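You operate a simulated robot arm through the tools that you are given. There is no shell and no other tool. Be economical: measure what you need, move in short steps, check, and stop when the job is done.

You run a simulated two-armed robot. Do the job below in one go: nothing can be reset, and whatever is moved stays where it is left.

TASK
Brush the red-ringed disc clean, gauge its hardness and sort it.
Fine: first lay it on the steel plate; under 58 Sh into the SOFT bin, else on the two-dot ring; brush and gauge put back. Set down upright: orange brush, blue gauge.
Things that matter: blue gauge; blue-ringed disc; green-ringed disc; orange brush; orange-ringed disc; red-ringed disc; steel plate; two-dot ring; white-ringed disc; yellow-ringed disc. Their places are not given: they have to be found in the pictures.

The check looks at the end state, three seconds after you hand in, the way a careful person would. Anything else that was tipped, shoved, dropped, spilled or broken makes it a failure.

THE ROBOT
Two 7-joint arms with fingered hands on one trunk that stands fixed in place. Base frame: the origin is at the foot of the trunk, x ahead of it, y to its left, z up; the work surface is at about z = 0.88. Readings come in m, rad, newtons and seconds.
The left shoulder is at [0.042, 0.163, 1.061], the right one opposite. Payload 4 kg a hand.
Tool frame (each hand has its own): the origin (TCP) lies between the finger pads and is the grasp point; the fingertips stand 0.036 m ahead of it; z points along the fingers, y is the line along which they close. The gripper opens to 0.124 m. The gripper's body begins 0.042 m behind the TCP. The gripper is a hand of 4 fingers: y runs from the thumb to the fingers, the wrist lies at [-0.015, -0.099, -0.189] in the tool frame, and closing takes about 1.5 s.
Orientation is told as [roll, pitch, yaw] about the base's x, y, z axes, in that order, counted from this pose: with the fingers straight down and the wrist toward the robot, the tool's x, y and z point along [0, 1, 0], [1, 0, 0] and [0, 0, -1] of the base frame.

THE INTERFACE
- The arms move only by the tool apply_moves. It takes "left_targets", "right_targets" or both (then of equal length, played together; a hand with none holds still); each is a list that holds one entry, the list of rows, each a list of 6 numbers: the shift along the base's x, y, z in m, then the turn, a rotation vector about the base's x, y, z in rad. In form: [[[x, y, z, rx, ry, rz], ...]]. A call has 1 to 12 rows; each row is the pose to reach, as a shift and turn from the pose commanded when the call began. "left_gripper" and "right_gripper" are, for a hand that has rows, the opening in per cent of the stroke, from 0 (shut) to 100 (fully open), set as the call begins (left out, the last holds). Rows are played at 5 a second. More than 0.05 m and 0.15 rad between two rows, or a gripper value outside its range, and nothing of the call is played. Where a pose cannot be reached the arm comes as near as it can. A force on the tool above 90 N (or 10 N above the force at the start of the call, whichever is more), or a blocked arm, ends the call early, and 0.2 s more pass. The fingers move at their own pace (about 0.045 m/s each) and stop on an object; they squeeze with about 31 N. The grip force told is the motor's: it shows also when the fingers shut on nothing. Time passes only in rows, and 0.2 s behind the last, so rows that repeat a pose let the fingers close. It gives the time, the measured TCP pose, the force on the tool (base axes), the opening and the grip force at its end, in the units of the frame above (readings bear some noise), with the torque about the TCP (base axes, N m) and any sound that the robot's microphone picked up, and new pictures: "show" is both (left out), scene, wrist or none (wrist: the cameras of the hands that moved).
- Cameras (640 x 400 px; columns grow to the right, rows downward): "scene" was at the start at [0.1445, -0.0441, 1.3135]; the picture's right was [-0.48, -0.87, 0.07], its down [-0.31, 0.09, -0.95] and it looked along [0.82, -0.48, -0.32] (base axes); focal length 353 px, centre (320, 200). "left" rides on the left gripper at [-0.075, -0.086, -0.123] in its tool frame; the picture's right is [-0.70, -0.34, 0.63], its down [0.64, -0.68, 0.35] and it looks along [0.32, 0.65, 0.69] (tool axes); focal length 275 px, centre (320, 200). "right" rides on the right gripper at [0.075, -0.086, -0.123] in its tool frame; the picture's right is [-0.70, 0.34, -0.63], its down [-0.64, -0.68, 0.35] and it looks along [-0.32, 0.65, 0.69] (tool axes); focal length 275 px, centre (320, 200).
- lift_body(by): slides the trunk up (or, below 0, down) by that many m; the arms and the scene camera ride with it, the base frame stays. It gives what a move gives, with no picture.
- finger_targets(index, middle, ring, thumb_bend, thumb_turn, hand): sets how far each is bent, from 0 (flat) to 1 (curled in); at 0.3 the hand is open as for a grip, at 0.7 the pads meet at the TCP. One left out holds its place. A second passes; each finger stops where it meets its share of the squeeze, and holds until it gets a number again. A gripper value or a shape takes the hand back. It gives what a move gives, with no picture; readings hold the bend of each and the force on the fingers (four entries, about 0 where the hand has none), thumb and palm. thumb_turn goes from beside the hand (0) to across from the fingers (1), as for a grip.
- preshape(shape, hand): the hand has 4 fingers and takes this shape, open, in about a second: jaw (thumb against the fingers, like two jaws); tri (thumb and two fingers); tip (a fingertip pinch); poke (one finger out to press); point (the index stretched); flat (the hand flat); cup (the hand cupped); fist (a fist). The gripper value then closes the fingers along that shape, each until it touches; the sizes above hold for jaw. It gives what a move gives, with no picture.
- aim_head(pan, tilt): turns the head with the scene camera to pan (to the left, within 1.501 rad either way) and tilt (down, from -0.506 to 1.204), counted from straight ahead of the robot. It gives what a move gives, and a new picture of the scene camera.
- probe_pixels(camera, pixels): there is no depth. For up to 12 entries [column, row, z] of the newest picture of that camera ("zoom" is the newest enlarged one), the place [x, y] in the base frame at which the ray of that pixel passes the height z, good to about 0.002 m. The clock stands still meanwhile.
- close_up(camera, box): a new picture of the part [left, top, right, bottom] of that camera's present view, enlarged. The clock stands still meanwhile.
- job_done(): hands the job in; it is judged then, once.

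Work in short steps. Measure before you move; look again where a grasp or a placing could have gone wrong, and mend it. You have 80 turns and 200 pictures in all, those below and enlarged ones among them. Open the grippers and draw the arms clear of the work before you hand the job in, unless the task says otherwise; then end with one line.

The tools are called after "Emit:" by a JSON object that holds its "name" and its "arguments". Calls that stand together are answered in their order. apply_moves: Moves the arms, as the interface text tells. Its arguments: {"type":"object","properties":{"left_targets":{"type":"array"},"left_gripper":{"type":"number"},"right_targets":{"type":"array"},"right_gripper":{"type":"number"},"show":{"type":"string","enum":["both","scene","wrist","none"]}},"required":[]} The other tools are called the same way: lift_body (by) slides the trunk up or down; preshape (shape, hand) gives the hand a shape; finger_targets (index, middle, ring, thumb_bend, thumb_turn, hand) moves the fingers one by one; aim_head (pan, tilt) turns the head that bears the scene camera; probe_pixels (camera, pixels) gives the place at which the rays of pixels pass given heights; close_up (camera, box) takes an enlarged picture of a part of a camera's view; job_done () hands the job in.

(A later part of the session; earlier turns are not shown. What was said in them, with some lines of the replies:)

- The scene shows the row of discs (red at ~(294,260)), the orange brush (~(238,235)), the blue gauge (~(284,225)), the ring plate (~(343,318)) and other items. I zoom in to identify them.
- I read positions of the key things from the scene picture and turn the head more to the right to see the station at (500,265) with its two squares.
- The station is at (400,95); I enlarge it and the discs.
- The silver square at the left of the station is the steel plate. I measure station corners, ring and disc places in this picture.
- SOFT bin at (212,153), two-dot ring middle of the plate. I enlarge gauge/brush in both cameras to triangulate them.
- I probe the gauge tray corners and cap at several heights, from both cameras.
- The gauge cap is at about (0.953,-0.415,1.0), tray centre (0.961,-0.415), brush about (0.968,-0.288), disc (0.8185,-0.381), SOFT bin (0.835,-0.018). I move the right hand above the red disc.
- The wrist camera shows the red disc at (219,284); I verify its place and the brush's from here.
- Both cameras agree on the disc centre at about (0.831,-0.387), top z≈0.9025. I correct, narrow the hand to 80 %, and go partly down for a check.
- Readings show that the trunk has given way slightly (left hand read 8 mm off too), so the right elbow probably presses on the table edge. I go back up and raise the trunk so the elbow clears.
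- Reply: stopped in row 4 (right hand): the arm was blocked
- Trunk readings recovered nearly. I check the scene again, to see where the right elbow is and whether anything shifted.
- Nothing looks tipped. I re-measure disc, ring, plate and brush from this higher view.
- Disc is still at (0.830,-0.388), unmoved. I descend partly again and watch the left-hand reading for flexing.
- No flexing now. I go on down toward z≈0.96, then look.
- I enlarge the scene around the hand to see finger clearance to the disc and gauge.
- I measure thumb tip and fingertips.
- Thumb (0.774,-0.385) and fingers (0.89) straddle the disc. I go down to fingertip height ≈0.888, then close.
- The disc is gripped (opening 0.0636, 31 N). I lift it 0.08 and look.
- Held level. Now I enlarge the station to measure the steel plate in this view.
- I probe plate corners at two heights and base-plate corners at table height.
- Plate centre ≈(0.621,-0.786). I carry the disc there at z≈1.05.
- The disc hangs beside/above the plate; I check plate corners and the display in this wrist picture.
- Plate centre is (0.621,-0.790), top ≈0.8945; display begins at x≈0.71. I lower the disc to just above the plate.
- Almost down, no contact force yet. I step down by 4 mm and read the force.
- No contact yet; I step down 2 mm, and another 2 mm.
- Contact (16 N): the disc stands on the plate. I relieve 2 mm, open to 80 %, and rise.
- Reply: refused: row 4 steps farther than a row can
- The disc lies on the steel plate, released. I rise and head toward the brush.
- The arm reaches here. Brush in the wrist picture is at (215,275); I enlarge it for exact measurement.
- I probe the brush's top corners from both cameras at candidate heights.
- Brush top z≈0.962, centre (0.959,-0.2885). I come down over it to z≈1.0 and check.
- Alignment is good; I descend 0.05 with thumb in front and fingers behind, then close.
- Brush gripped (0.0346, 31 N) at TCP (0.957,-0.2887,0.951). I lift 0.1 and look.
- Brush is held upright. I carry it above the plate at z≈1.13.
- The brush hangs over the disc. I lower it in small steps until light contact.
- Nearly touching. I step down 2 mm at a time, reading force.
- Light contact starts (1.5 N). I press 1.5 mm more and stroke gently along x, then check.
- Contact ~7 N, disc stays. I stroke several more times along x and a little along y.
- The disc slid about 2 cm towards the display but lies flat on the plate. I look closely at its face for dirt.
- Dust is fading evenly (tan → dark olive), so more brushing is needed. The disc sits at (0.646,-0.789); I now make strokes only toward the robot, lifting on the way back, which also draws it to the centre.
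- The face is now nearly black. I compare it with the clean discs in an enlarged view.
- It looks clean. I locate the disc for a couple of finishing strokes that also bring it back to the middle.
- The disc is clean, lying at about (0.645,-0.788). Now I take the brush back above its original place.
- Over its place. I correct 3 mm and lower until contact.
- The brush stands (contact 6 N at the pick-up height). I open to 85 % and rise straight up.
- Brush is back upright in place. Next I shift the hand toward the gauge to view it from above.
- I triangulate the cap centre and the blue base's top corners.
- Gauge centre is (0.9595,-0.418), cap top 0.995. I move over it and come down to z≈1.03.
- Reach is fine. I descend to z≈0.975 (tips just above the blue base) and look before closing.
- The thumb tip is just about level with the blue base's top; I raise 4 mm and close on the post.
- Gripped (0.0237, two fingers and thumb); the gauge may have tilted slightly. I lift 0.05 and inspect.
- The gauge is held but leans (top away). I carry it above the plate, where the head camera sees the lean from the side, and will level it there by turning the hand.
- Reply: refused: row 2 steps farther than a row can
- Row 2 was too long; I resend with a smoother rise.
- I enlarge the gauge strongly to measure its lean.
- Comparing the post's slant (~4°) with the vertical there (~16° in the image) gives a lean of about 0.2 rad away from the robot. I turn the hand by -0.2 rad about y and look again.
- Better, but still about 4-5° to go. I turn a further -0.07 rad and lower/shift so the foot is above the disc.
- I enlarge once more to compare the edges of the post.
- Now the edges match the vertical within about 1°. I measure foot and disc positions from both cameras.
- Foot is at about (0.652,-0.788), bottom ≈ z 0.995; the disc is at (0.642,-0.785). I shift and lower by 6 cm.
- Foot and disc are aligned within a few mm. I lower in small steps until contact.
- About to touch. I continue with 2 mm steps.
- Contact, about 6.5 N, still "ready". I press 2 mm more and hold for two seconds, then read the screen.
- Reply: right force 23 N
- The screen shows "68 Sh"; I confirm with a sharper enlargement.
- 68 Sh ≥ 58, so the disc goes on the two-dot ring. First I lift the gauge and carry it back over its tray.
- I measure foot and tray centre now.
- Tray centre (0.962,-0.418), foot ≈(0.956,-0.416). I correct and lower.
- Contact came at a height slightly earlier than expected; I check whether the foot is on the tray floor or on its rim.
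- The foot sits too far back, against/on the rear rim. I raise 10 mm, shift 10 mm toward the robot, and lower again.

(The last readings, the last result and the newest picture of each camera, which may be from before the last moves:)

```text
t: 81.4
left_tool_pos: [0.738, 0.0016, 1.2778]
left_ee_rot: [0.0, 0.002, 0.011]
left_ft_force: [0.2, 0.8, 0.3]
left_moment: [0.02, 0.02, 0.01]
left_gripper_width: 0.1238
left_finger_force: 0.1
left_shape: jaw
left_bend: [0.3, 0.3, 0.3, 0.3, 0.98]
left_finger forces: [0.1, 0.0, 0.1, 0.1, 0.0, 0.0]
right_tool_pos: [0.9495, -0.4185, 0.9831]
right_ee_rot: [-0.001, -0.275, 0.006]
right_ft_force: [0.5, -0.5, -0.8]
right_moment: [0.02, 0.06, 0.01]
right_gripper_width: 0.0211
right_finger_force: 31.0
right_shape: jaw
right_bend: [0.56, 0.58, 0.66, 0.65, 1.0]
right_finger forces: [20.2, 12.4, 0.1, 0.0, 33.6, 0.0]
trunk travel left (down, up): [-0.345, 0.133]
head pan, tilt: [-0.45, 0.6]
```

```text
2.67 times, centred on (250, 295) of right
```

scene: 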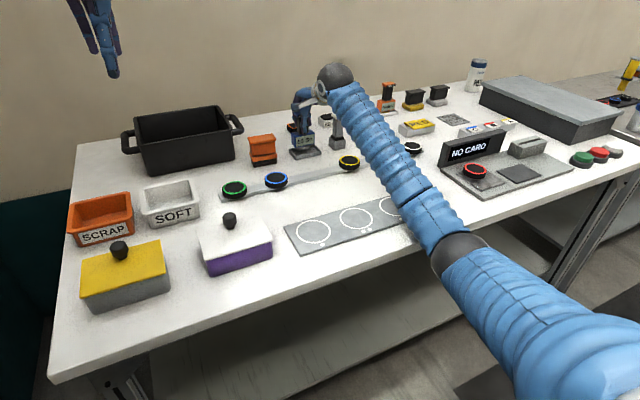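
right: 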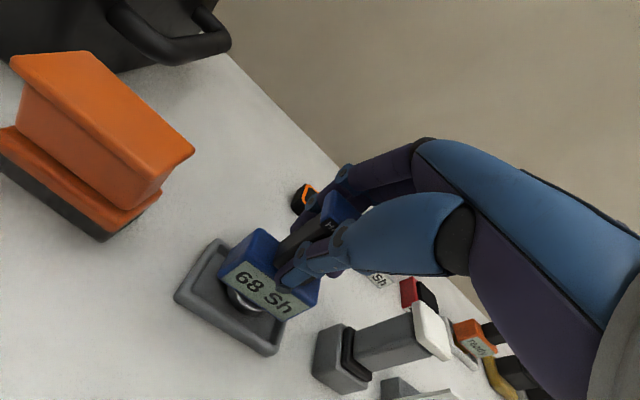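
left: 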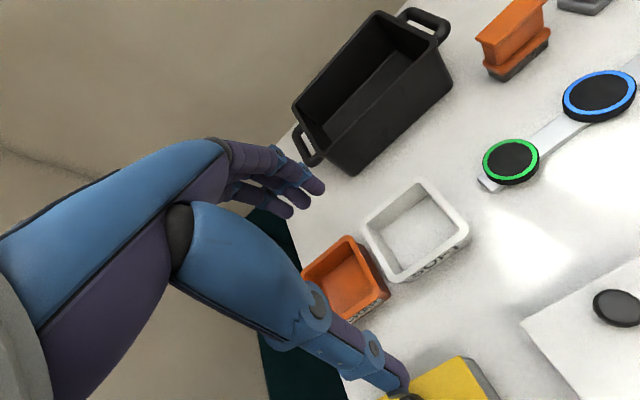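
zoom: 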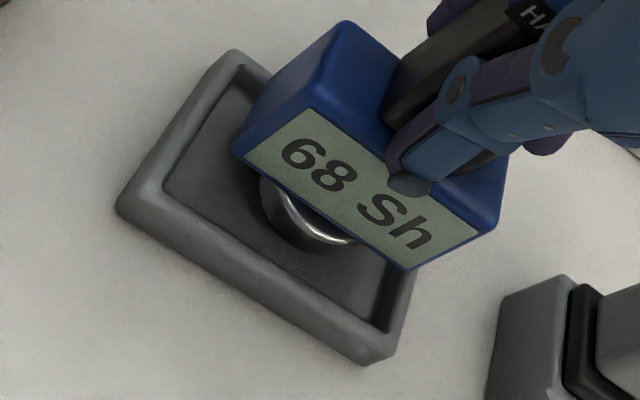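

No contact now at z 0.983. I lower further in small steps.

Emit:
{"name": "apply_moves", "arguments": {"right_targets": [[[-0.001, 0, -0.003, 0, 0, 0], [-0.001, 0, -0.004, 0, 0, 0]]], "show": "none"}}

Emit:
{"name": "apply_moves", "arguments": {"right_targets": [[[0, 0, -0.003, 0, 0, 0], [0, 0, -0.003, 0, 0, 0]]], "show": "none"}}

Emit:
{"name": "close_up", "arguments": {"camera": "scene", "box": [280, 110, 340, 165]}}

Emit:
{"name": "close_up", "arguments": {"camera": "right", "box": [160, 220, 340, 370]}}

```text
t: 82.0
left_tool_pos: [0.7377, 0.0012, 1.2797]
left_ee_rot: [0.0, 0.001, 0.011]
left_ft_force: [0.0, 0.2, -0.4]
left_moment: [-0.04, -0.01, -0.04]
left_gripper_width: 0.1237
left_finger_force: 0.2
left_shape: jaw
left_bend: [0.3, 0.3, 0.3, 0.3, 0.98]
left_finger forces: [0.0, 0.1, 0.1, 0.0, 0.1, 0.0]
right_tool_pos: [0.9473, -0.4191, 0.9803]
right_ee_rot: [-0.002, -0.277, 0.005]
right_ft_force: [0.8, 0.4, -1.1]
right_moment: [0.02, 0.03, -0.01]
right_gripper_width: 0.0208
right_finger_force: 31.3
right_shape: jaw
right_bend: [0.56, 0.58, 0.66, 0.65, 1.0]
right_finger forces: [20.3, 12.4, 0.1, 0.1, 33.6, 0.0]
trunk travel left (down, up): [-0.345, 0.133]
head pan, tilt: [-0.45, 0.6]
```

```text
t: 82.6
left_tool_pos: [0.7366, 0.0023, 1.2794]
left_ee_rot: [0.0, 0.002, 0.01]
left_ft_force: [0.3, 0.4, 1.0]
left_moment: [-0.01, -0.01, 0.02]
left_gripper_width: 0.1236
left_finger_force: 0.0
left_shape: jaw
left_bend: [0.3, 0.3, 0.3, 0.3, 0.98]
left_finger forces: [0.0, 0.1, 0.0, 0.0, 0.0, 0.0]
right_tool_pos: [0.9483, -0.4185, 0.9773]
right_ee_rot: [-0.001, -0.276, 0.006]
right_ft_force: [-0.2, -0.4, -1.4]
right_moment: [0.01, 0.0, 0.0]
right_gripper_width: 0.0209
right_finger_force: 31.1
right_shape: jaw
right_bend: [0.56, 0.58, 0.66, 0.65, 1.0]
right_finger forces: [20.2, 12.4, 0.1, 0.0, 33.6, 0.0]
trunk travel left (down, up): [-0.345, 0.133]
head pan, tilt: [-0.45, 0.6]
```

```text
7.27 times, centred on (310, 138) of scene
```

zoom: 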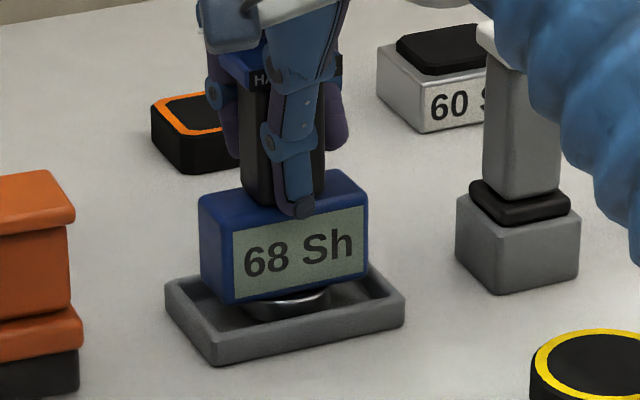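

```text
2.67 times, centred on (250, 295) of right
```

zoom: 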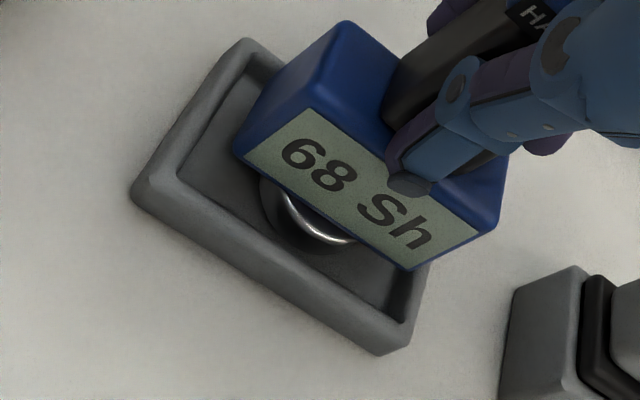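

The foot is within the tray walls. I continue lowering until contact.

Emit:
{"name": "apply_moves", "arguments": {"right_targets": [[[0, 0, -0.002, 0, 0, 0], [0, 0, -0.002, 0, 0, 0]]], "show": "none"}}

Emit:
{"name": "apply_moves", "arguments": {"right_targets": [[[0, 0, -0.002, 0, 0, 0], [0, 0, -0.002, 0, 0, 0]]], "show": "none"}}

```text
t: 83.2
left_tool_pos: [0.7366, 0.0006, 1.2797]
left_ee_rot: [0.001, 0.002, 0.011]
left_ft_force: [1.0, 0.2, 0.2]
left_moment: [-0.01, -0.01, 0.01]
left_gripper_width: 0.1236
left_finger_force: 0.2
left_shape: jaw
left_bend: [0.3, 0.3, 0.3, 0.3, 0.98]
left_finger forces: [0.0, 0.0, 0.1, 0.0, 0.0, 0.0]
right_tool_pos: [0.947, -0.4178, 0.9767]
right_ee_rot: [-0.002, -0.277, 0.006]
right_ft_force: [0.0, 0.2, -1.6]
right_moment: [0.0, 0.03, 0.01]
right_gripper_width: 0.0213
right_finger_force: 31.0
right_shape: jaw
right_bend: [0.56, 0.58, 0.66, 0.65, 1.0]
right_finger forces: [20.3, 12.4, 0.0, 0.0, 33.6, 0.0]
trunk travel left (down, up): [-0.345, 0.133]
head pan, tilt: [-0.45, 0.6]
```

```text
t: 83.8
left_tool_pos: [0.7354, 0.0016, 1.2801]
left_ee_rot: [-0.001, -0.001, 0.009]
left_ft_force: [0.0, 0.4, 0.3]
left_moment: [-0.01, 0.01, 0.01]
left_gripper_width: 0.1237
left_finger_force: 0.1
left_shape: jaw
left_bend: [0.3, 0.3, 0.3, 0.3, 0.98]
left_finger forces: [0.1, 0.0, 0.0, 0.1, 0.1, 0.1]
right_tool_pos: [0.947, -0.4189, 0.9735]
right_ee_rot: [-0.002, -0.277, 0.005]
right_ft_force: [-0.6, 1.0, 3.9]
right_moment: [-0.01, -0.05, 0.02]
right_gripper_width: 0.0211
right_finger_force: 31.4
right_shape: jaw
right_bend: [0.56, 0.58, 0.66, 0.65, 1.0]
right_finger forces: [20.2, 12.3, 0.0, 0.0, 35.2, 0.0]
trunk travel left (down, up): [-0.345, 0.133]
head pan, tilt: [-0.45, 0.6]
```

The foot rests on the tray floor (5 N). I open only a little first (35 %), rise 1 cm, then open further and retreat.

Emit:
{"name": "apply_moves", "arguments": {"right_targets": [[[0, 0, 0, 0, 0, 0], [0, 0, 0, 0, 0, 0], [0, 0, 0, 0, 0, 0], [0, 0, 0, 0, 0, 0], [0, 0, 0, 0, 0, 0]]], "right_gripper": 35}}

Emit:
{"name": "close_up", "arguments": {"camera": "scene", "box": [270, 90, 340, 165]}}

Emit:
{"name": "close_up", "arguments": {"camera": "right", "box": [160, 180, 380, 370]}}

```text
t: 85.0
left_tool_pos: [0.7369, 0.001, 1.279]
left_ee_rot: [-0.001, -0.001, 0.01]
left_ft_force: [-0.4, -0.5, -1.1]
left_moment: [0.01, 0.03, 0.02]
left_gripper_width: 0.1234
left_finger_force: 0.1
left_shape: jaw
left_bend: [0.3, 0.3, 0.3, 0.3, 0.98]
left_finger forces: [0.1, 0.0, 0.0, 0.0, 0.0, 0.2]
right_tool_pos: [0.9481, -0.419, 0.974]
right_ee_rot: [-0.002, -0.275, 0.005]
right_ft_force: [0.4, 0.1, -0.8]
right_moment: [-0.02, -0.02, 0.01]
right_gripper_width: 0.043
right_finger_force: 0.0
right_shape: jaw
right_bend: [0.49, 0.52, 0.51, 0.6, 1.0]
right_finger forces: [0.0, 0.0, 0.1, 0.1, 0.1, 0.0]
trunk travel left (down, up): [-0.345, 0.133]
head pan, tilt: [-0.45, 0.6]
```

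scene: 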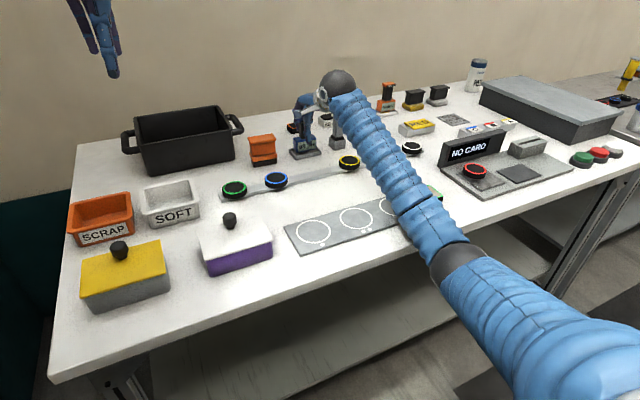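
right: 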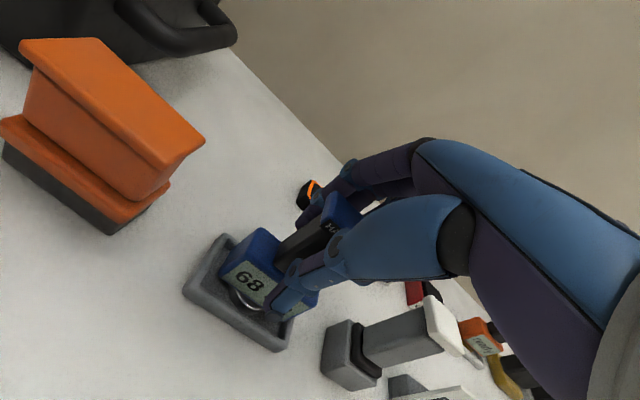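

```text
5.33 times, centred on (305, 128) of scene
```

zoom: 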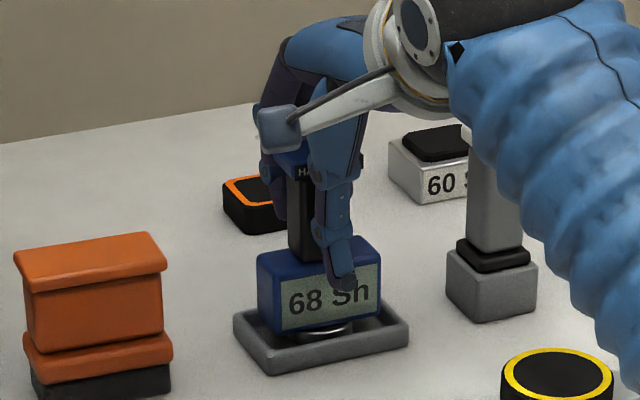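

```text
2.11 times, centred on (270, 275) of right
```

zoom: 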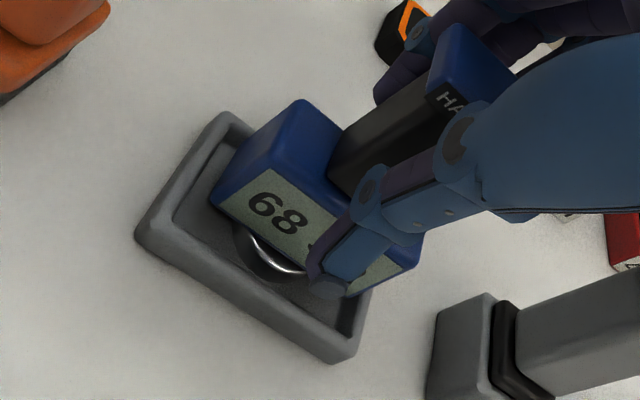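

The gauge stands free in its tray. I open fully and retreat along the tool axis.

Emit:
{"name": "apply_moves", "arguments": {"right_targets": [[[0, 0, 0, 0, 0, 0], [0, 0, 0, 0, 0, 0], [0, 0, 0, 0, 0, 0], [0, 0, 0, 0, 0, 0], [-0.005, 0, 0.018, 0, 0, 0], [-0.014, 0, 0.05, 0, 0, 0], [-0.025, 0, 0.09, 0, 0, 0], [-0.036, 0, 0.13, 0, 0.05, 0], [-0.05, 0, 0.16, 0, 0.15, 0], [-0.07, 0, 0.17, 0, 0.27, 0]]], "right_gripper": 85}}

Emit:
{"name": "close_up", "arguments": {"camera": "scene", "box": [230, 90, 350, 175]}}

Emit:
{"name": "close_up", "arguments": {"camera": "right", "box": [80, 150, 360, 350]}}

```text
t: 87.2
left_tool_pos: [0.7359, 0.002, 1.2795]
left_ee_rot: [-0.002, -0.002, 0.011]
left_ft_force: [-0.3, -0.3, -0.6]
left_moment: [0.01, -0.02, -0.01]
left_gripper_width: 0.1239
left_finger_force: 0.0
left_shape: jaw
left_bend: [0.3, 0.3, 0.3, 0.3, 0.98]
left_finger forces: [0.0, 0.0, 0.1, 0.1, 0.0, 0.0]
right_tool_pos: [0.8796, -0.4208, 1.1419]
right_ee_rot: [0.0, -0.004, 0.005]
right_ft_force: [0.6, -0.2, 0.0]
right_moment: [-0.01, -0.01, 0.01]
right_gripper_width: 0.1053
right_finger_force: 0.2
right_shape: jaw
right_bend: [0.31, 0.33, 0.33, 0.06, 0.98]
right_finger forces: [0.0, 0.0, 0.0, 0.0, 0.0, 0.0]
trunk travel left (down, up): [-0.345, 0.133]
head pan, tilt: [-0.45, 0.6]
```

scene: 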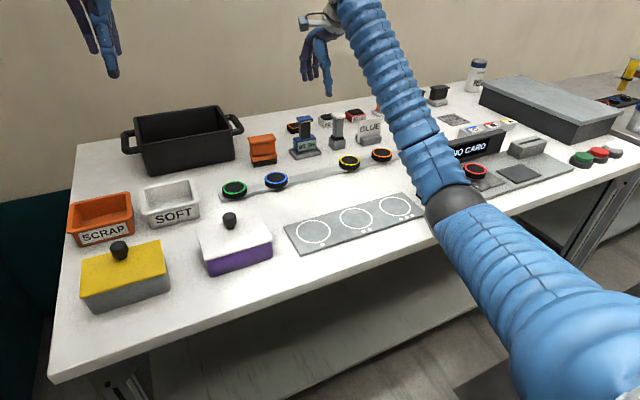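
right: 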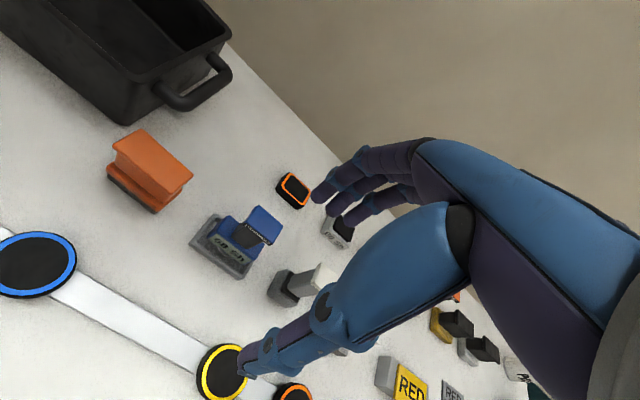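

```text
4.71 times, centred on (290, 132) of scene
```

zoom: 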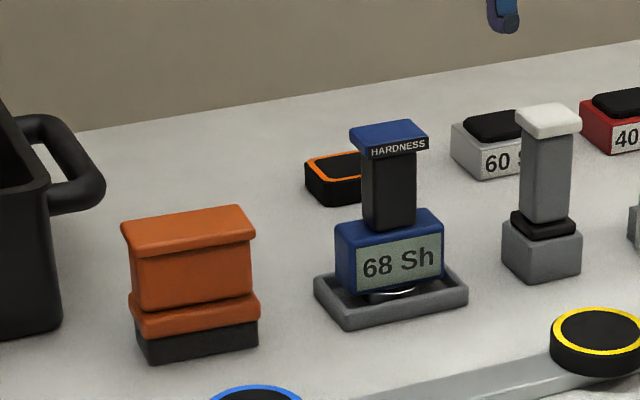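

```text
2.00 times, centred on (220, 250) of right
```

zoom: 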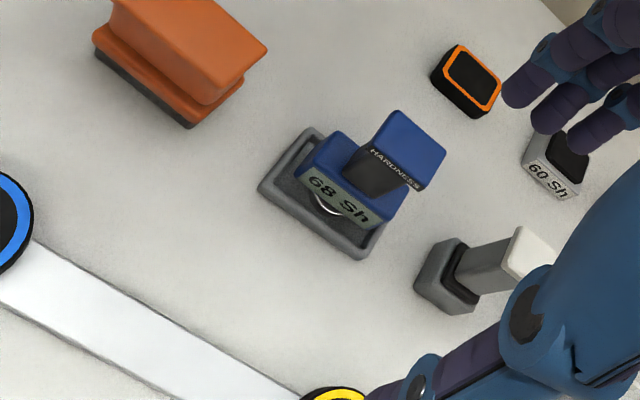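

Both tools are back upright. I return the hand above the disc on the plate.

Emit:
{"name": "apply_moves", "arguments": {"right_targets": [[[-0.0238, -0.0363, 0, 0, 0, 0], [-0.0475, -0.0726, 0, 0, 0, 0], [-0.0713, -0.1089, 0, 0, 0, 0], [-0.095, -0.1452, 0, 0, 0, 0], [-0.1188, -0.1815, 0, 0, 0, 0], [-0.1426, -0.2178, 0, 0, 0, 0], [-0.1663, -0.2541, 0, 0, 0, 0], [-0.19, -0.2904, 0, 0, 0, 0], [-0.2138, -0.3267, -0.01, 0, 0, 0], [-0.2376, -0.363, -0.03, 0, 0, 0], [-0.2376, -0.363, -0.06, 0, 0, 0], [-0.2376, -0.363, -0.06, 0, 0, 0]]]}}

Emit:
{"name": "close_up", "arguments": {"camera": "scene", "box": [430, 120, 530, 200]}}

Emit:
{"name": "close_up", "arguments": {"camera": "right", "box": [100, 180, 420, 400]}}

```text
t: 89.8
left_tool_pos: [0.736, 0.0016, 1.2794]
left_ee_rot: [0.001, 0.001, 0.011]
left_ft_force: [-0.4, 1.0, -0.4]
left_moment: [0.0, -0.05, 0.01]
left_gripper_width: 0.1238
left_finger_force: 0.1
left_shape: jaw
left_bend: [0.3, 0.3, 0.3, 0.3, 0.98]
left_finger forces: [0.0, 0.0, 0.1, 0.0, 0.0, 0.0]
right_tool_pos: [0.6378, -0.7793, 1.0852]
right_ee_rot: [0.0, -0.008, 0.005]
right_ft_force: [0.3, -0.4, -0.5]
right_moment: [0.0, 0.02, 0.0]
right_gripper_width: 0.1056
right_finger_force: 0.2
right_shape: jaw
right_bend: [0.31, 0.33, 0.33, 0.06, 0.98]
right_finger forces: [0.0, 0.0, 0.1, 0.0, 0.1, 0.1]
trunk travel left (down, up): [-0.345, 0.133]
head pan, tilt: [-0.45, 0.6]
```

scene: 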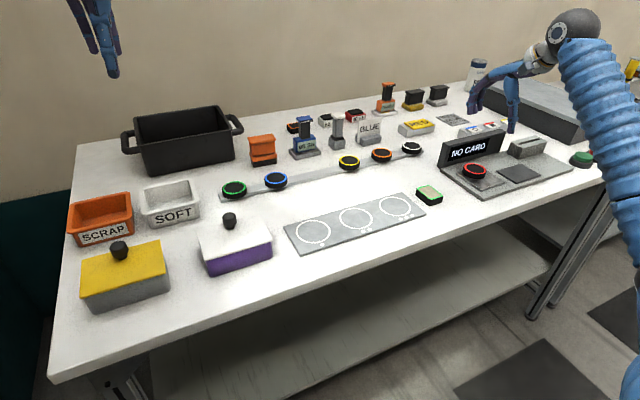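
right: 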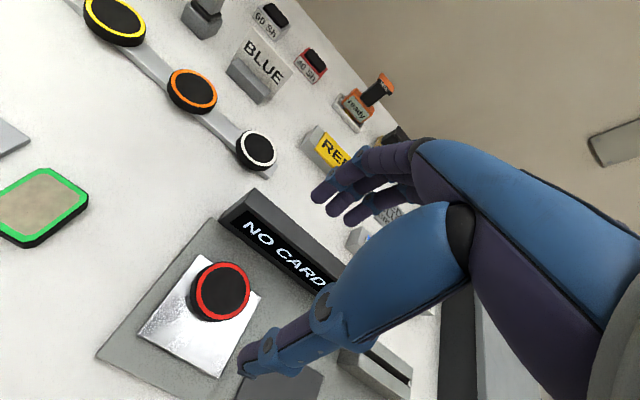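

```text
5.00 times, centred on (480, 160) of scene
```

zoom: 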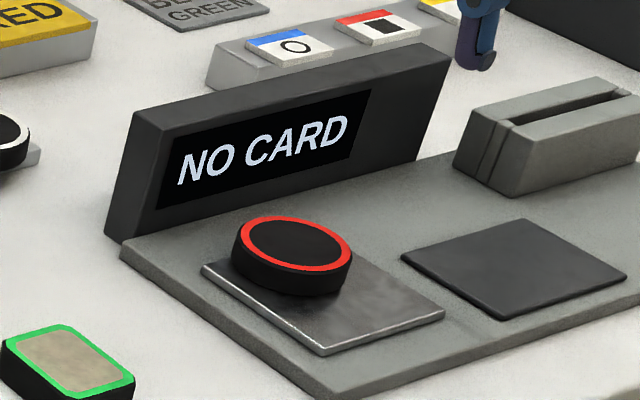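

```text
1.82 times, centred on (260, 290) of right
5 turns are left
```

zoom: 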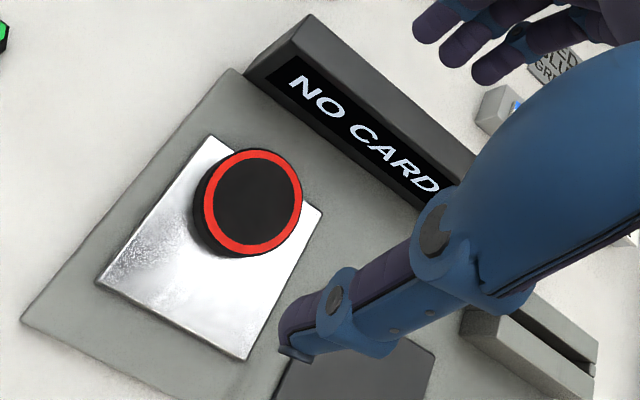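

Only five turns remain, so I batch: the disc is at ≈(0.641,-0.784). I descend with 72 % opening (clear of the display), close, lift, and enlarge the ring plate.

Emit:
{"name": "apply_moves", "arguments": {"right_targets": [[[0.0005, -0.0045, -0.04, 0, 0, 0], [0.0005, -0.0045, -0.08, 0, 0, 0], [0.0005, -0.0045, -0.115, 0, 0, 0], [0.0005, -0.0045, -0.135, 0, 0, 0], [0.0005, -0.0045, -0.148, 0, 0, 0], [0.0005, -0.0045, -0.148, 0, 0, 0]]], "right_gripper": 72, "show": "wrist"}}

Emit:
{"name": "apply_moves", "arguments": {"right_targets": [[[0, 0, 0, 0, 0, 0], [0, 0, 0, 0, 0, 0], [0, 0, 0, 0, 0, 0], [0, 0, 0, 0, 0, 0], [0, 0, 0, 0, 0, 0], [0, 0, 0, 0, 0, 0], [0, 0, 0, 0, 0, 0]]], "right_gripper": 0, "show": "none"}}

Emit:
{"name": "apply_moves", "arguments": {"right_targets": [[[0, 0, 0.02, 0, 0, 0], [0, 0, 0.06, 0, 0, 0], [0, 0, 0.1, 0, 0, 0], [0, 0, 0.1, 0, 0, 0]]]}}

Emit:
{"name": "close_up", "arguments": {"camera": "right", "box": [180, 160, 420, 360]}}

Emit:
{"name": "close_up", "arguments": {"camera": "scene", "box": [280, 180, 440, 260]}}

```text
t: 91.2
left_tool_pos: [0.7304, 0.0029, 1.2834]
left_ee_rot: [-0.001, -0.005, 0.011]
left_ft_force: [0.1, -0.2, -0.1]
left_moment: [0.01, -0.01, 0.0]
left_gripper_width: 0.1235
left_finger_force: 0.0
left_shape: jaw
left_bend: [0.3, 0.3, 0.3, 0.3, 0.98]
left_finger forces: [0.0, 0.0, 0.1, 0.0, 0.1, 0.0]
right_tool_pos: [0.6336, -0.7832, 0.9436]
right_ee_rot: [-0.004, -0.014, 0.005]
right_ft_force: [-49.4, -4.4, 40.4]
right_moment: [-0.38, -3.83, -0.77]
right_gripper_width: 0.0829
right_finger_force: 0.0
right_shape: jaw
right_bend: [0.34, 0.45, 0.36, 0.42, 0.99]
right_finger forces: [0.0, 65.1, 0.0, 0.0, 0.0, 0.1]
trunk travel left (down, up): [-0.345, 0.133]
head pan, tilt: [-0.45, 0.6]
```

right: 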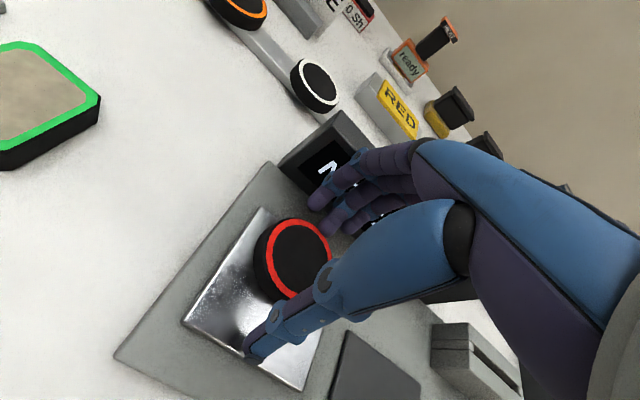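

```text
t: 92.8
left_tool_pos: [0.7367, 0.0018, 1.2792]
left_ee_rot: [0.0, 0.001, 0.011]
left_ft_force: [0.4, -0.4, -0.6]
left_moment: [0.0, -0.01, -0.02]
left_gripper_width: 0.1236
left_finger_force: 0.0
left_shape: jaw
left_bend: [0.3, 0.3, 0.3, 0.3, 0.98]
left_finger forces: [0.1, 0.1, 0.1, 0.0, 0.1, 0.1]
right_tool_pos: [0.6392, -0.7834, 0.9362]
right_ee_rot: [-0.002, -0.007, 0.006]
right_ft_force: [-6.3, -0.1, 2.3]
right_moment: [0.02, 0.03, -0.16]
right_gripper_width: 0.0632
right_finger_force: 30.4
right_shape: jaw
right_bend: [0.49, 0.53, 0.56, 0.52, 0.98]
right_finger forces: [15.5, 14.6, 1.3, 0.0, 27.5, 0.1]
trunk travel left (down, up): [-0.345, 0.133]
head pan, tilt: [-0.45, 0.6]
```

```text
t: 93.8
left_tool_pos: [0.7366, 0.0016, 1.2789]
left_ee_rot: [0.001, 0.001, 0.011]
left_ft_force: [-1.1, -0.3, -0.4]
left_moment: [-0.03, 0.0, -0.01]
left_gripper_width: 0.1238
left_finger_force: 0.0
left_shape: jaw
left_bend: [0.3, 0.3, 0.3, 0.3, 0.98]
left_finger forces: [0.0, 0.0, 0.0, 0.0, 0.0, 0.0]
right_tool_pos: [0.6396, -0.7857, 1.0359]
right_ee_rot: [0.002, -0.007, 0.006]
right_ft_force: [-0.4, 0.6, -0.5]
right_moment: [0.02, 0.02, 0.03]
right_gripper_width: 0.0634
right_finger_force: 31.1
right_shape: jaw
right_bend: [0.49, 0.52, 0.56, 0.52, 0.99]
right_finger forces: [16.4, 9.0, 2.1, 0.0, 25.3, 0.0]
trunk travel left (down, up): [-0.345, 0.133]
head pan, tilt: [-0.45, 0.6]
```

scene: 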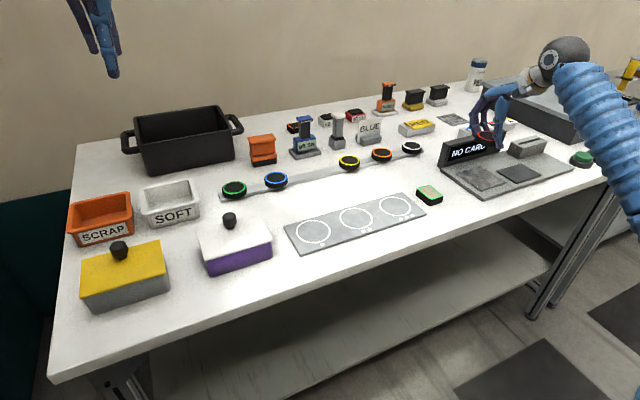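
right: 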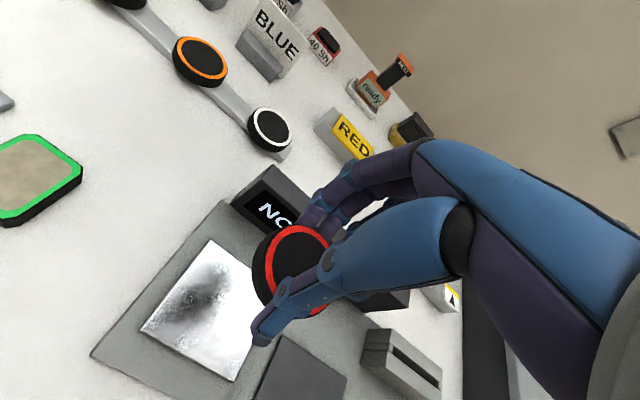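

```text
2.00 times, centred on (300, 260) of right
```

zoom: 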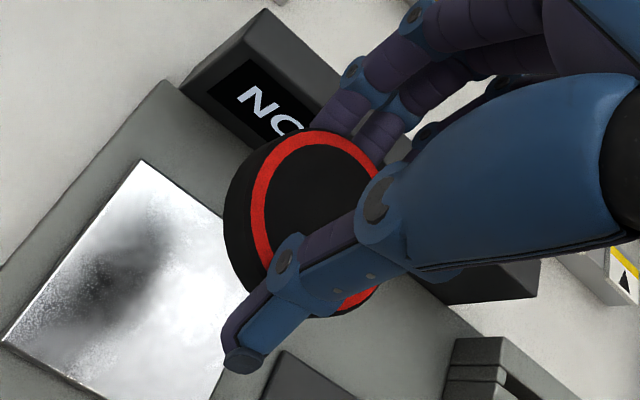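

```text
4.00 times, centred on (360, 220) of scene
4 turns are left
```

zoom: 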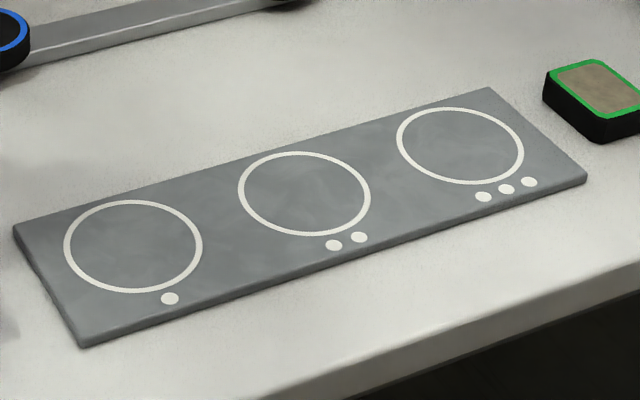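

Disc is gripped (0.0634, ~31 N). I carry it to just above the two-dot ring and, at once, probe the ring and picture the disc.

Emit:
{"name": "probe_pixels", "arguments": {"camera": "zoom", "pixels": [[304.5, 194, 0.885], [304.5, 194, 0.882], [238, 190, 0.885], [371, 198, 0.885], [290, 152, 0.885], [318, 236, 0.885], [80, 348, 0.88], [585, 185, 0.88]]}}

Emit:
{"name": "apply_moves", "arguments": {"right_targets": [[[0, 0, 0.02, 0, 0, 0], [-0.0012, 0.0482, 0.02, 0, 0, 0], [-0.0024, 0.0964, 0.02, 0, 0, 0], [-0.0036, 0.1446, 0.02, 0, 0, 0], [-0.0048, 0.1928, 0.02, 0, 0, 0], [-0.006, 0.241, 0.02, 0, 0, 0], [-0.0072, 0.2892, 0.02, 0, 0, 0], [-0.0084, 0.3374, 0.02, 0, 0, 0], [-0.0096, 0.3856, 0.02, 0, 0, 0], [-0.0096, 0.3856, -0.02, 0, 0, 0], [-0.0096, 0.3856, -0.06, 0, 0, 0], [-0.0096, 0.3856, -0.06, 0, 0, 0]]]}}

Emit:
{"name": "close_up", "arguments": {"camera": "scene", "box": [300, 150, 430, 250]}}

Emit:
{"name": "close_up", "arguments": {"camera": "right", "box": [120, 160, 420, 400]}}

Emit:
{"name": "probe_pixels", "arguments": {"camera": "right", "pixels": [[299, 272, 0.955], [299, 268, 0.955], [305, 265, 0.955], [240, 320, 0.885]]}}

```text
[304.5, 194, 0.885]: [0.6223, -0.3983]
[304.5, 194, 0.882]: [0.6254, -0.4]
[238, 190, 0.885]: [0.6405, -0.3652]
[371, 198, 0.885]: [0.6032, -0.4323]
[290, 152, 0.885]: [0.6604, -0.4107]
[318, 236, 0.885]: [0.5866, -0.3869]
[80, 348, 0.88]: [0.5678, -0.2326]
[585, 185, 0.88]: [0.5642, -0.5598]
```

```text
t: 96.4
left_tool_pos: [0.737, 0.0015, 1.2797]
left_ee_rot: [0.002, 0.001, 0.01]
left_ft_force: [-0.8, -0.6, 0.2]
left_moment: [0.0, -0.01, 0.02]
left_gripper_width: 0.1236
left_finger_force: 0.0
left_shape: jaw
left_bend: [0.3, 0.3, 0.3, 0.3, 0.98]
left_finger forces: [0.1, 0.0, 0.0, 0.0, 0.1, 0.2]
right_tool_pos: [0.6325, -0.399, 0.9783]
right_ee_rot: [-0.001, -0.007, 0.006]
right_ft_force: [0.0, 1.2, -0.4]
right_moment: [-0.03, -0.03, -0.02]
right_gripper_width: 0.0636
right_finger_force: 31.4
right_shape: jaw
right_bend: [0.49, 0.52, 0.56, 0.52, 0.99]
right_finger forces: [16.4, 9.2, 2.3, 0.0, 25.2, 0.0]
trunk travel left (down, up): [-0.345, 0.133]
head pan, tilt: [-0.45, 0.6]
```

scene: 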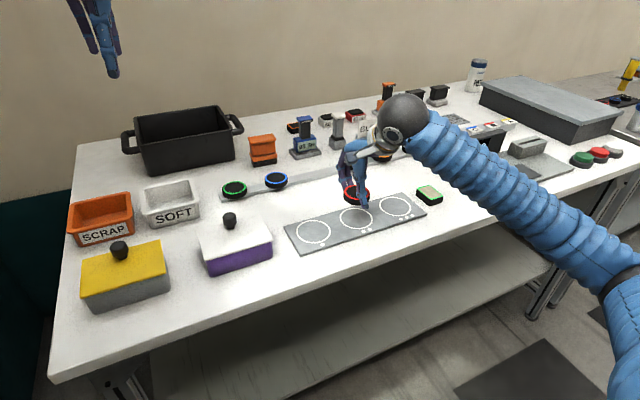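
right: 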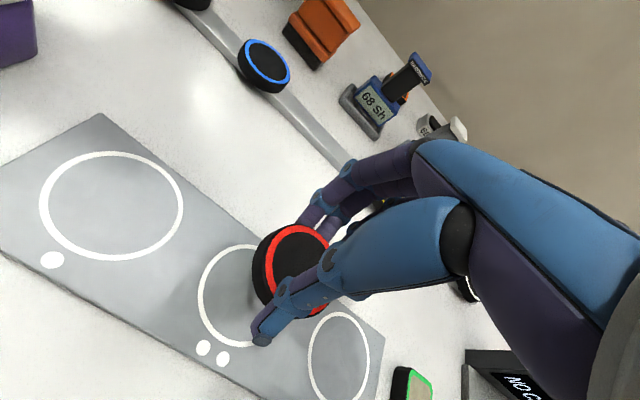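

```text
4.00 times, centred on (365, 200) of scene
```

zoom: 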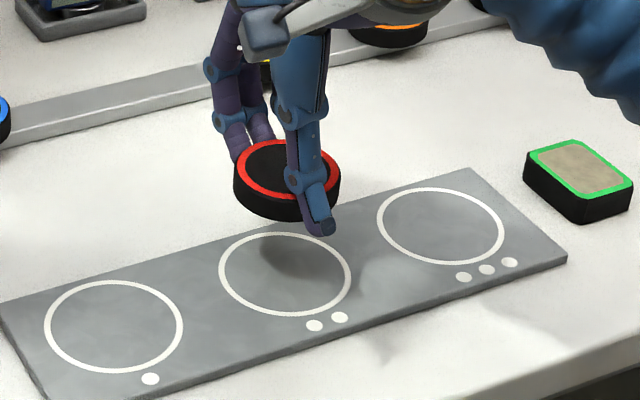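

```text
1.67 times, centred on (270, 280) of right
```

zoom: 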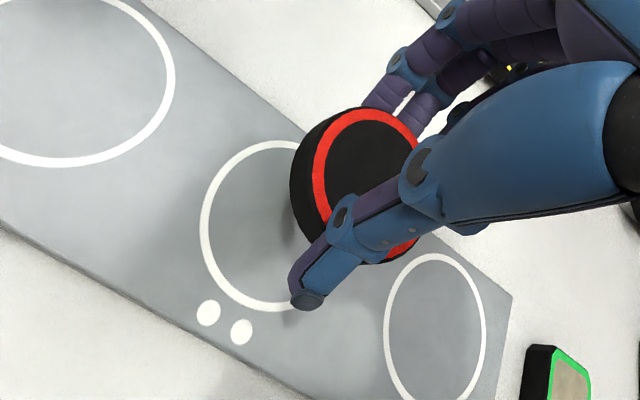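

```text
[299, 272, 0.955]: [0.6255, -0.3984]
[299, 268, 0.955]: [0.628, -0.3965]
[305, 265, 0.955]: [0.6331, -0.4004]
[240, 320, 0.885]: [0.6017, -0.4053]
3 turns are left
```

Disc centre ≈(0.6275,-0.3987), ring centre ≈(0.623,-0.399). I shift 4.5 mm, lower to the plate, release, rise straight up and look.

Emit:
{"name": "apply_moves", "arguments": {"right_targets": [[[-0.0045, 0, -0.015, 0, 0, 0], [-0.0045, 0, -0.03, 0, 0, 0], [-0.0045, 0, -0.042, 0, 0, 0], [-0.0045, 0, -0.048, 0, 0, 0], [-0.0045, 0, -0.0525, 0, 0, 0], [-0.0045, 0, -0.0525, 0, 0, 0]]], "show": "none"}}

Emit:
{"name": "apply_moves", "arguments": {"right_targets": [[[0, 0, 0, 0, 0, 0], [0, 0, 0, 0, 0, 0], [0, 0, 0, 0, 0, 0], [0, 0, 0, 0, 0, 0], [0, 0, 0, 0, 0, 0], [0, 0, 0, 0, 0, 0]]], "right_gripper": 85, "show": "none"}}

Emit:
{"name": "apply_moves", "arguments": {"right_targets": [[[0, 0, 0.03, 0, 0, 0], [0, 0, 0.07, 0, 0, 0], [0, 0, 0.11, 0, 0, 0], [0, 0, 0.15, 0, 0, 0], [0, -0.02, 0.19, 0, 0, 0], [0, -0.06, 0.2, 0, 0, 0]]]}}

Emit:
{"name": "close_up", "arguments": {"camera": "scene", "box": [290, 160, 440, 260]}}

Emit:
{"name": "close_up", "arguments": {"camera": "right", "box": [0, 100, 400, 400]}}

Emit:
{"name": "close_up", "arguments": {"camera": "scene", "box": [230, 90, 430, 200]}}

```text
t: 97.8
left_tool_pos: [0.7365, 0.0015, 1.2788]
left_ee_rot: [0.0, 0.0, 0.01]
left_ft_force: [-0.8, -0.5, -0.2]
left_moment: [-0.02, -0.02, 0.0]
left_gripper_width: 0.1238
left_finger_force: 0.2
left_shape: jaw
left_bend: [0.3, 0.3, 0.3, 0.3, 0.98]
left_finger forces: [0.1, 0.1, 0.0, 0.0, 0.0, 0.0]
right_tool_pos: [0.6272, -0.3994, 0.9246]
right_ee_rot: [0.0, -0.007, 0.005]
right_ft_force: [0.0, -0.9, 12.4]
right_moment: [-0.01, 0.31, -0.02]
right_gripper_width: 0.0639
right_finger_force: 30.8
right_shape: jaw
right_bend: [0.49, 0.52, 0.56, 0.52, 0.99]
right_finger forces: [16.4, 11.0, 2.7, 0.0, 32.3, 0.0]
trunk travel left (down, up): [-0.345, 0.133]
head pan, tilt: [-0.45, 0.6]
```

```text
t: 99.2
left_tool_pos: [0.7362, 0.0009, 1.28]
left_ee_rot: [0.001, 0.003, 0.011]
left_ft_force: [-0.3, 0.1, 0.4]
left_moment: [0.0, -0.03, -0.02]
left_gripper_width: 0.1238
left_finger_force: 0.0
left_shape: jaw
left_bend: [0.3, 0.3, 0.3, 0.3, 0.98]
left_finger forces: [0.0, 0.0, 0.0, 0.0, 0.0, 0.1]
right_tool_pos: [0.6291, -0.3996, 0.9239]
right_ee_rot: [0.0, -0.006, 0.004]
right_ft_force: [1.9, 0.0, 2.7]
right_moment: [0.01, 0.09, 0.01]
right_gripper_width: 0.1054
right_finger_force: 0.0
right_shape: jaw
right_bend: [0.31, 0.34, 0.33, 0.04, 0.98]
right_finger forces: [0.0, 0.1, 0.1, 0.0, 2.7, 0.0]
trunk travel left (down, up): [-0.345, 0.133]
head pan, tilt: [-0.45, 0.6]
```

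```text
t: 100.6
left_tool_pos: [0.7352, 0.0016, 1.2802]
left_ee_rot: [0.0, -0.002, 0.01]
left_ft_force: [-0.3, -0.3, -0.1]
left_moment: [0.05, -0.02, -0.01]
left_gripper_width: 0.1237
left_finger_force: 0.0
left_shape: jaw
left_bend: [0.3, 0.3, 0.3, 0.3, 0.98]
left_finger forces: [0.0, 0.0, 0.1, 0.0, 0.1, 0.0]
right_tool_pos: [0.6283, -0.4614, 1.1241]
right_ee_rot: [0.001, -0.006, 0.006]
right_ft_force: [-0.4, -0.4, 0.1]
right_moment: [0.03, -0.01, -0.01]
right_gripper_width: 0.1051
right_finger_force: 0.1
right_shape: jaw
right_bend: [0.31, 0.34, 0.33, 0.06, 0.98]
right_finger forces: [0.0, 0.0, 0.0, 0.0, 0.0, 0.1]
trunk travel left (down, up): [-0.345, 0.133]
head pan, tilt: [-0.45, 0.6]
```

scene: 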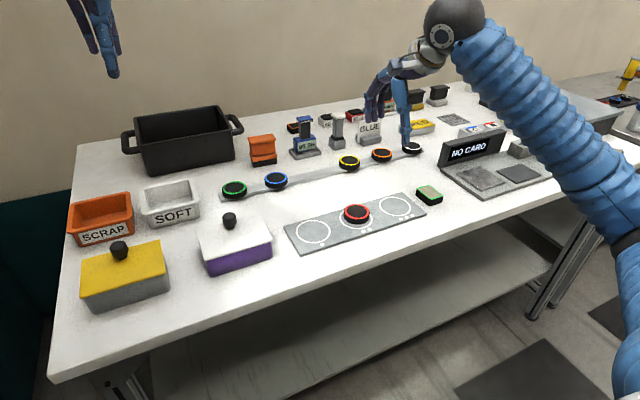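
right: 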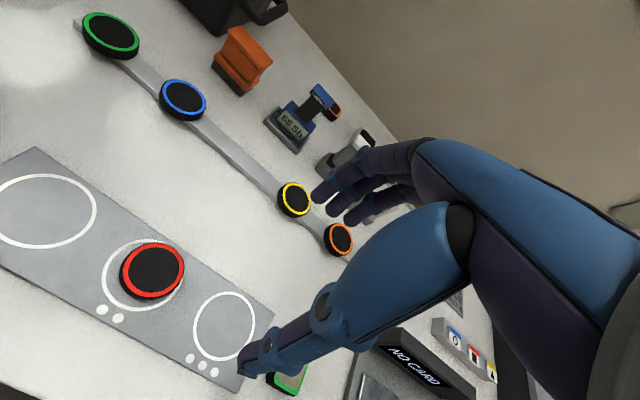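

```text
4.00 times, centred on (365, 210) of scene
```

zoom: 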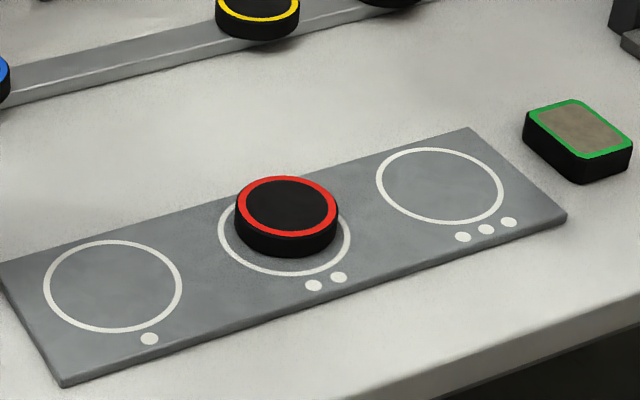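

```text
1.33 times, centred on (200, 250) of right
```

zoom: 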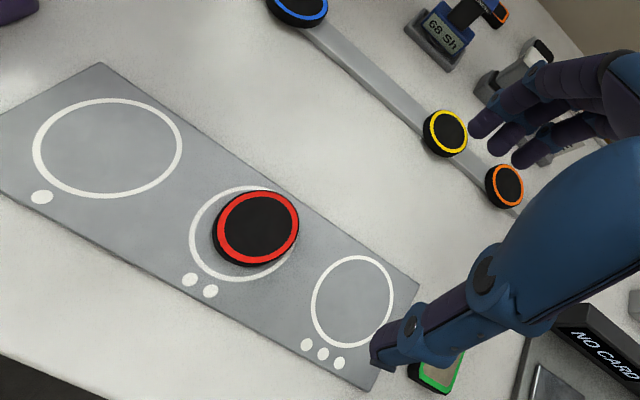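

```text
3.20 times, centred on (330, 145) of scene
2 turns are left
```

zoom: 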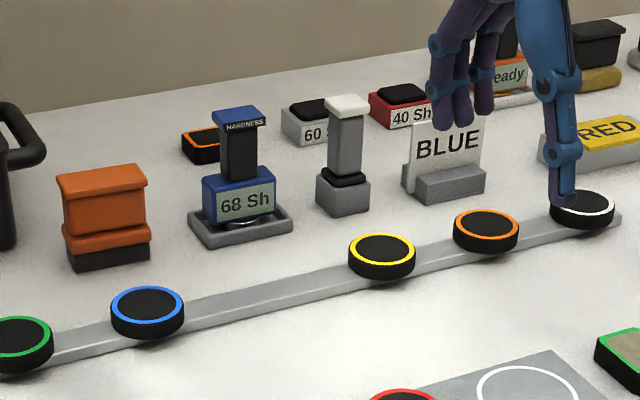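

The clean red disc lies on the two-dot ring (a few mm off centre, within it), brush and gauge stand upright at their places. I draw the right hand back up to its starting region with the gripper open.

Emit:
{"name": "apply_moves", "arguments": {"right_targets": [[[0, -0.02, 0.04, 0, 0, 0], [-0.01, -0.05, 0.075, 0, 0, 0], [-0.02, -0.09, 0.1, 0, 0, 0], [-0.03, -0.13, 0.115, 0, 0, 0], [-0.045, -0.17, 0.115, 0, 0, 0], [-0.06, -0.2, 0.115, 0, 0, 0], [-0.06, -0.2, 0.115, 0, 0, 0]]], "right_gripper": 100, "show": "scene"}}

```text
t: 102.2
left_tool_pos: [0.7369, 0.0028, 1.2795]
left_ee_rot: [0.0, 0.001, 0.01]
left_ft_force: [0.0, -0.8, 0.0]
left_moment: [0.0, 0.02, -0.02]
left_gripper_width: 0.1236
left_finger_force: 0.0
left_shape: jaw
left_bend: [0.3, 0.3, 0.3, 0.3, 0.98]
left_finger forces: [0.0, 0.1, 0.1, 0.0, 0.0, 0.0]
right_tool_pos: [0.5671, -0.6644, 1.2372]
right_ee_rot: [0.0, -0.006, 0.005]
right_ft_force: [0.1, 0.7, -0.3]
right_moment: [-0.03, 0.01, -0.01]
right_gripper_width: 0.1237
right_finger_force: 0.0
right_shape: jaw
right_bend: [0.3, 0.3, 0.3, 0.3, 0.98]
right_finger forces: [0.1, 0.0, 0.1, 0.1, 0.0, 0.1]
trunk travel left (down, up): [-0.345, 0.133]
head pan, tilt: [-0.45, 0.6]
1 turns are left
```

scene: 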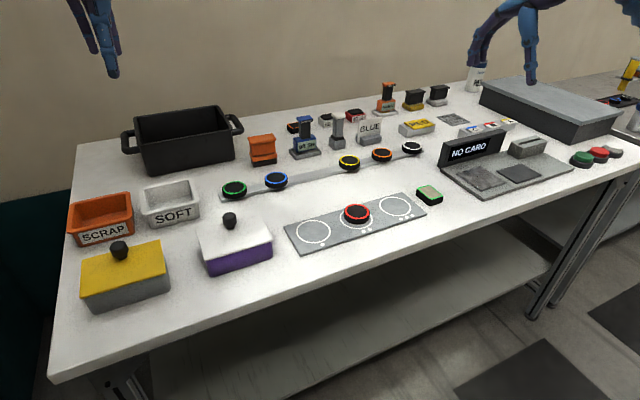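

Everything stands in place, and the arms are clear with grippers open; I hand in.

Emit:
{"name": "job_done", "arguments": {}}

```text
The job is handed in.
```

The red-ringed disc was brushed clean on the steel plate and gauged there at 68 Sh, so it now lies on the two-dot ring, about 6 mm off centre; the brush and gauge are back in place, both upright.
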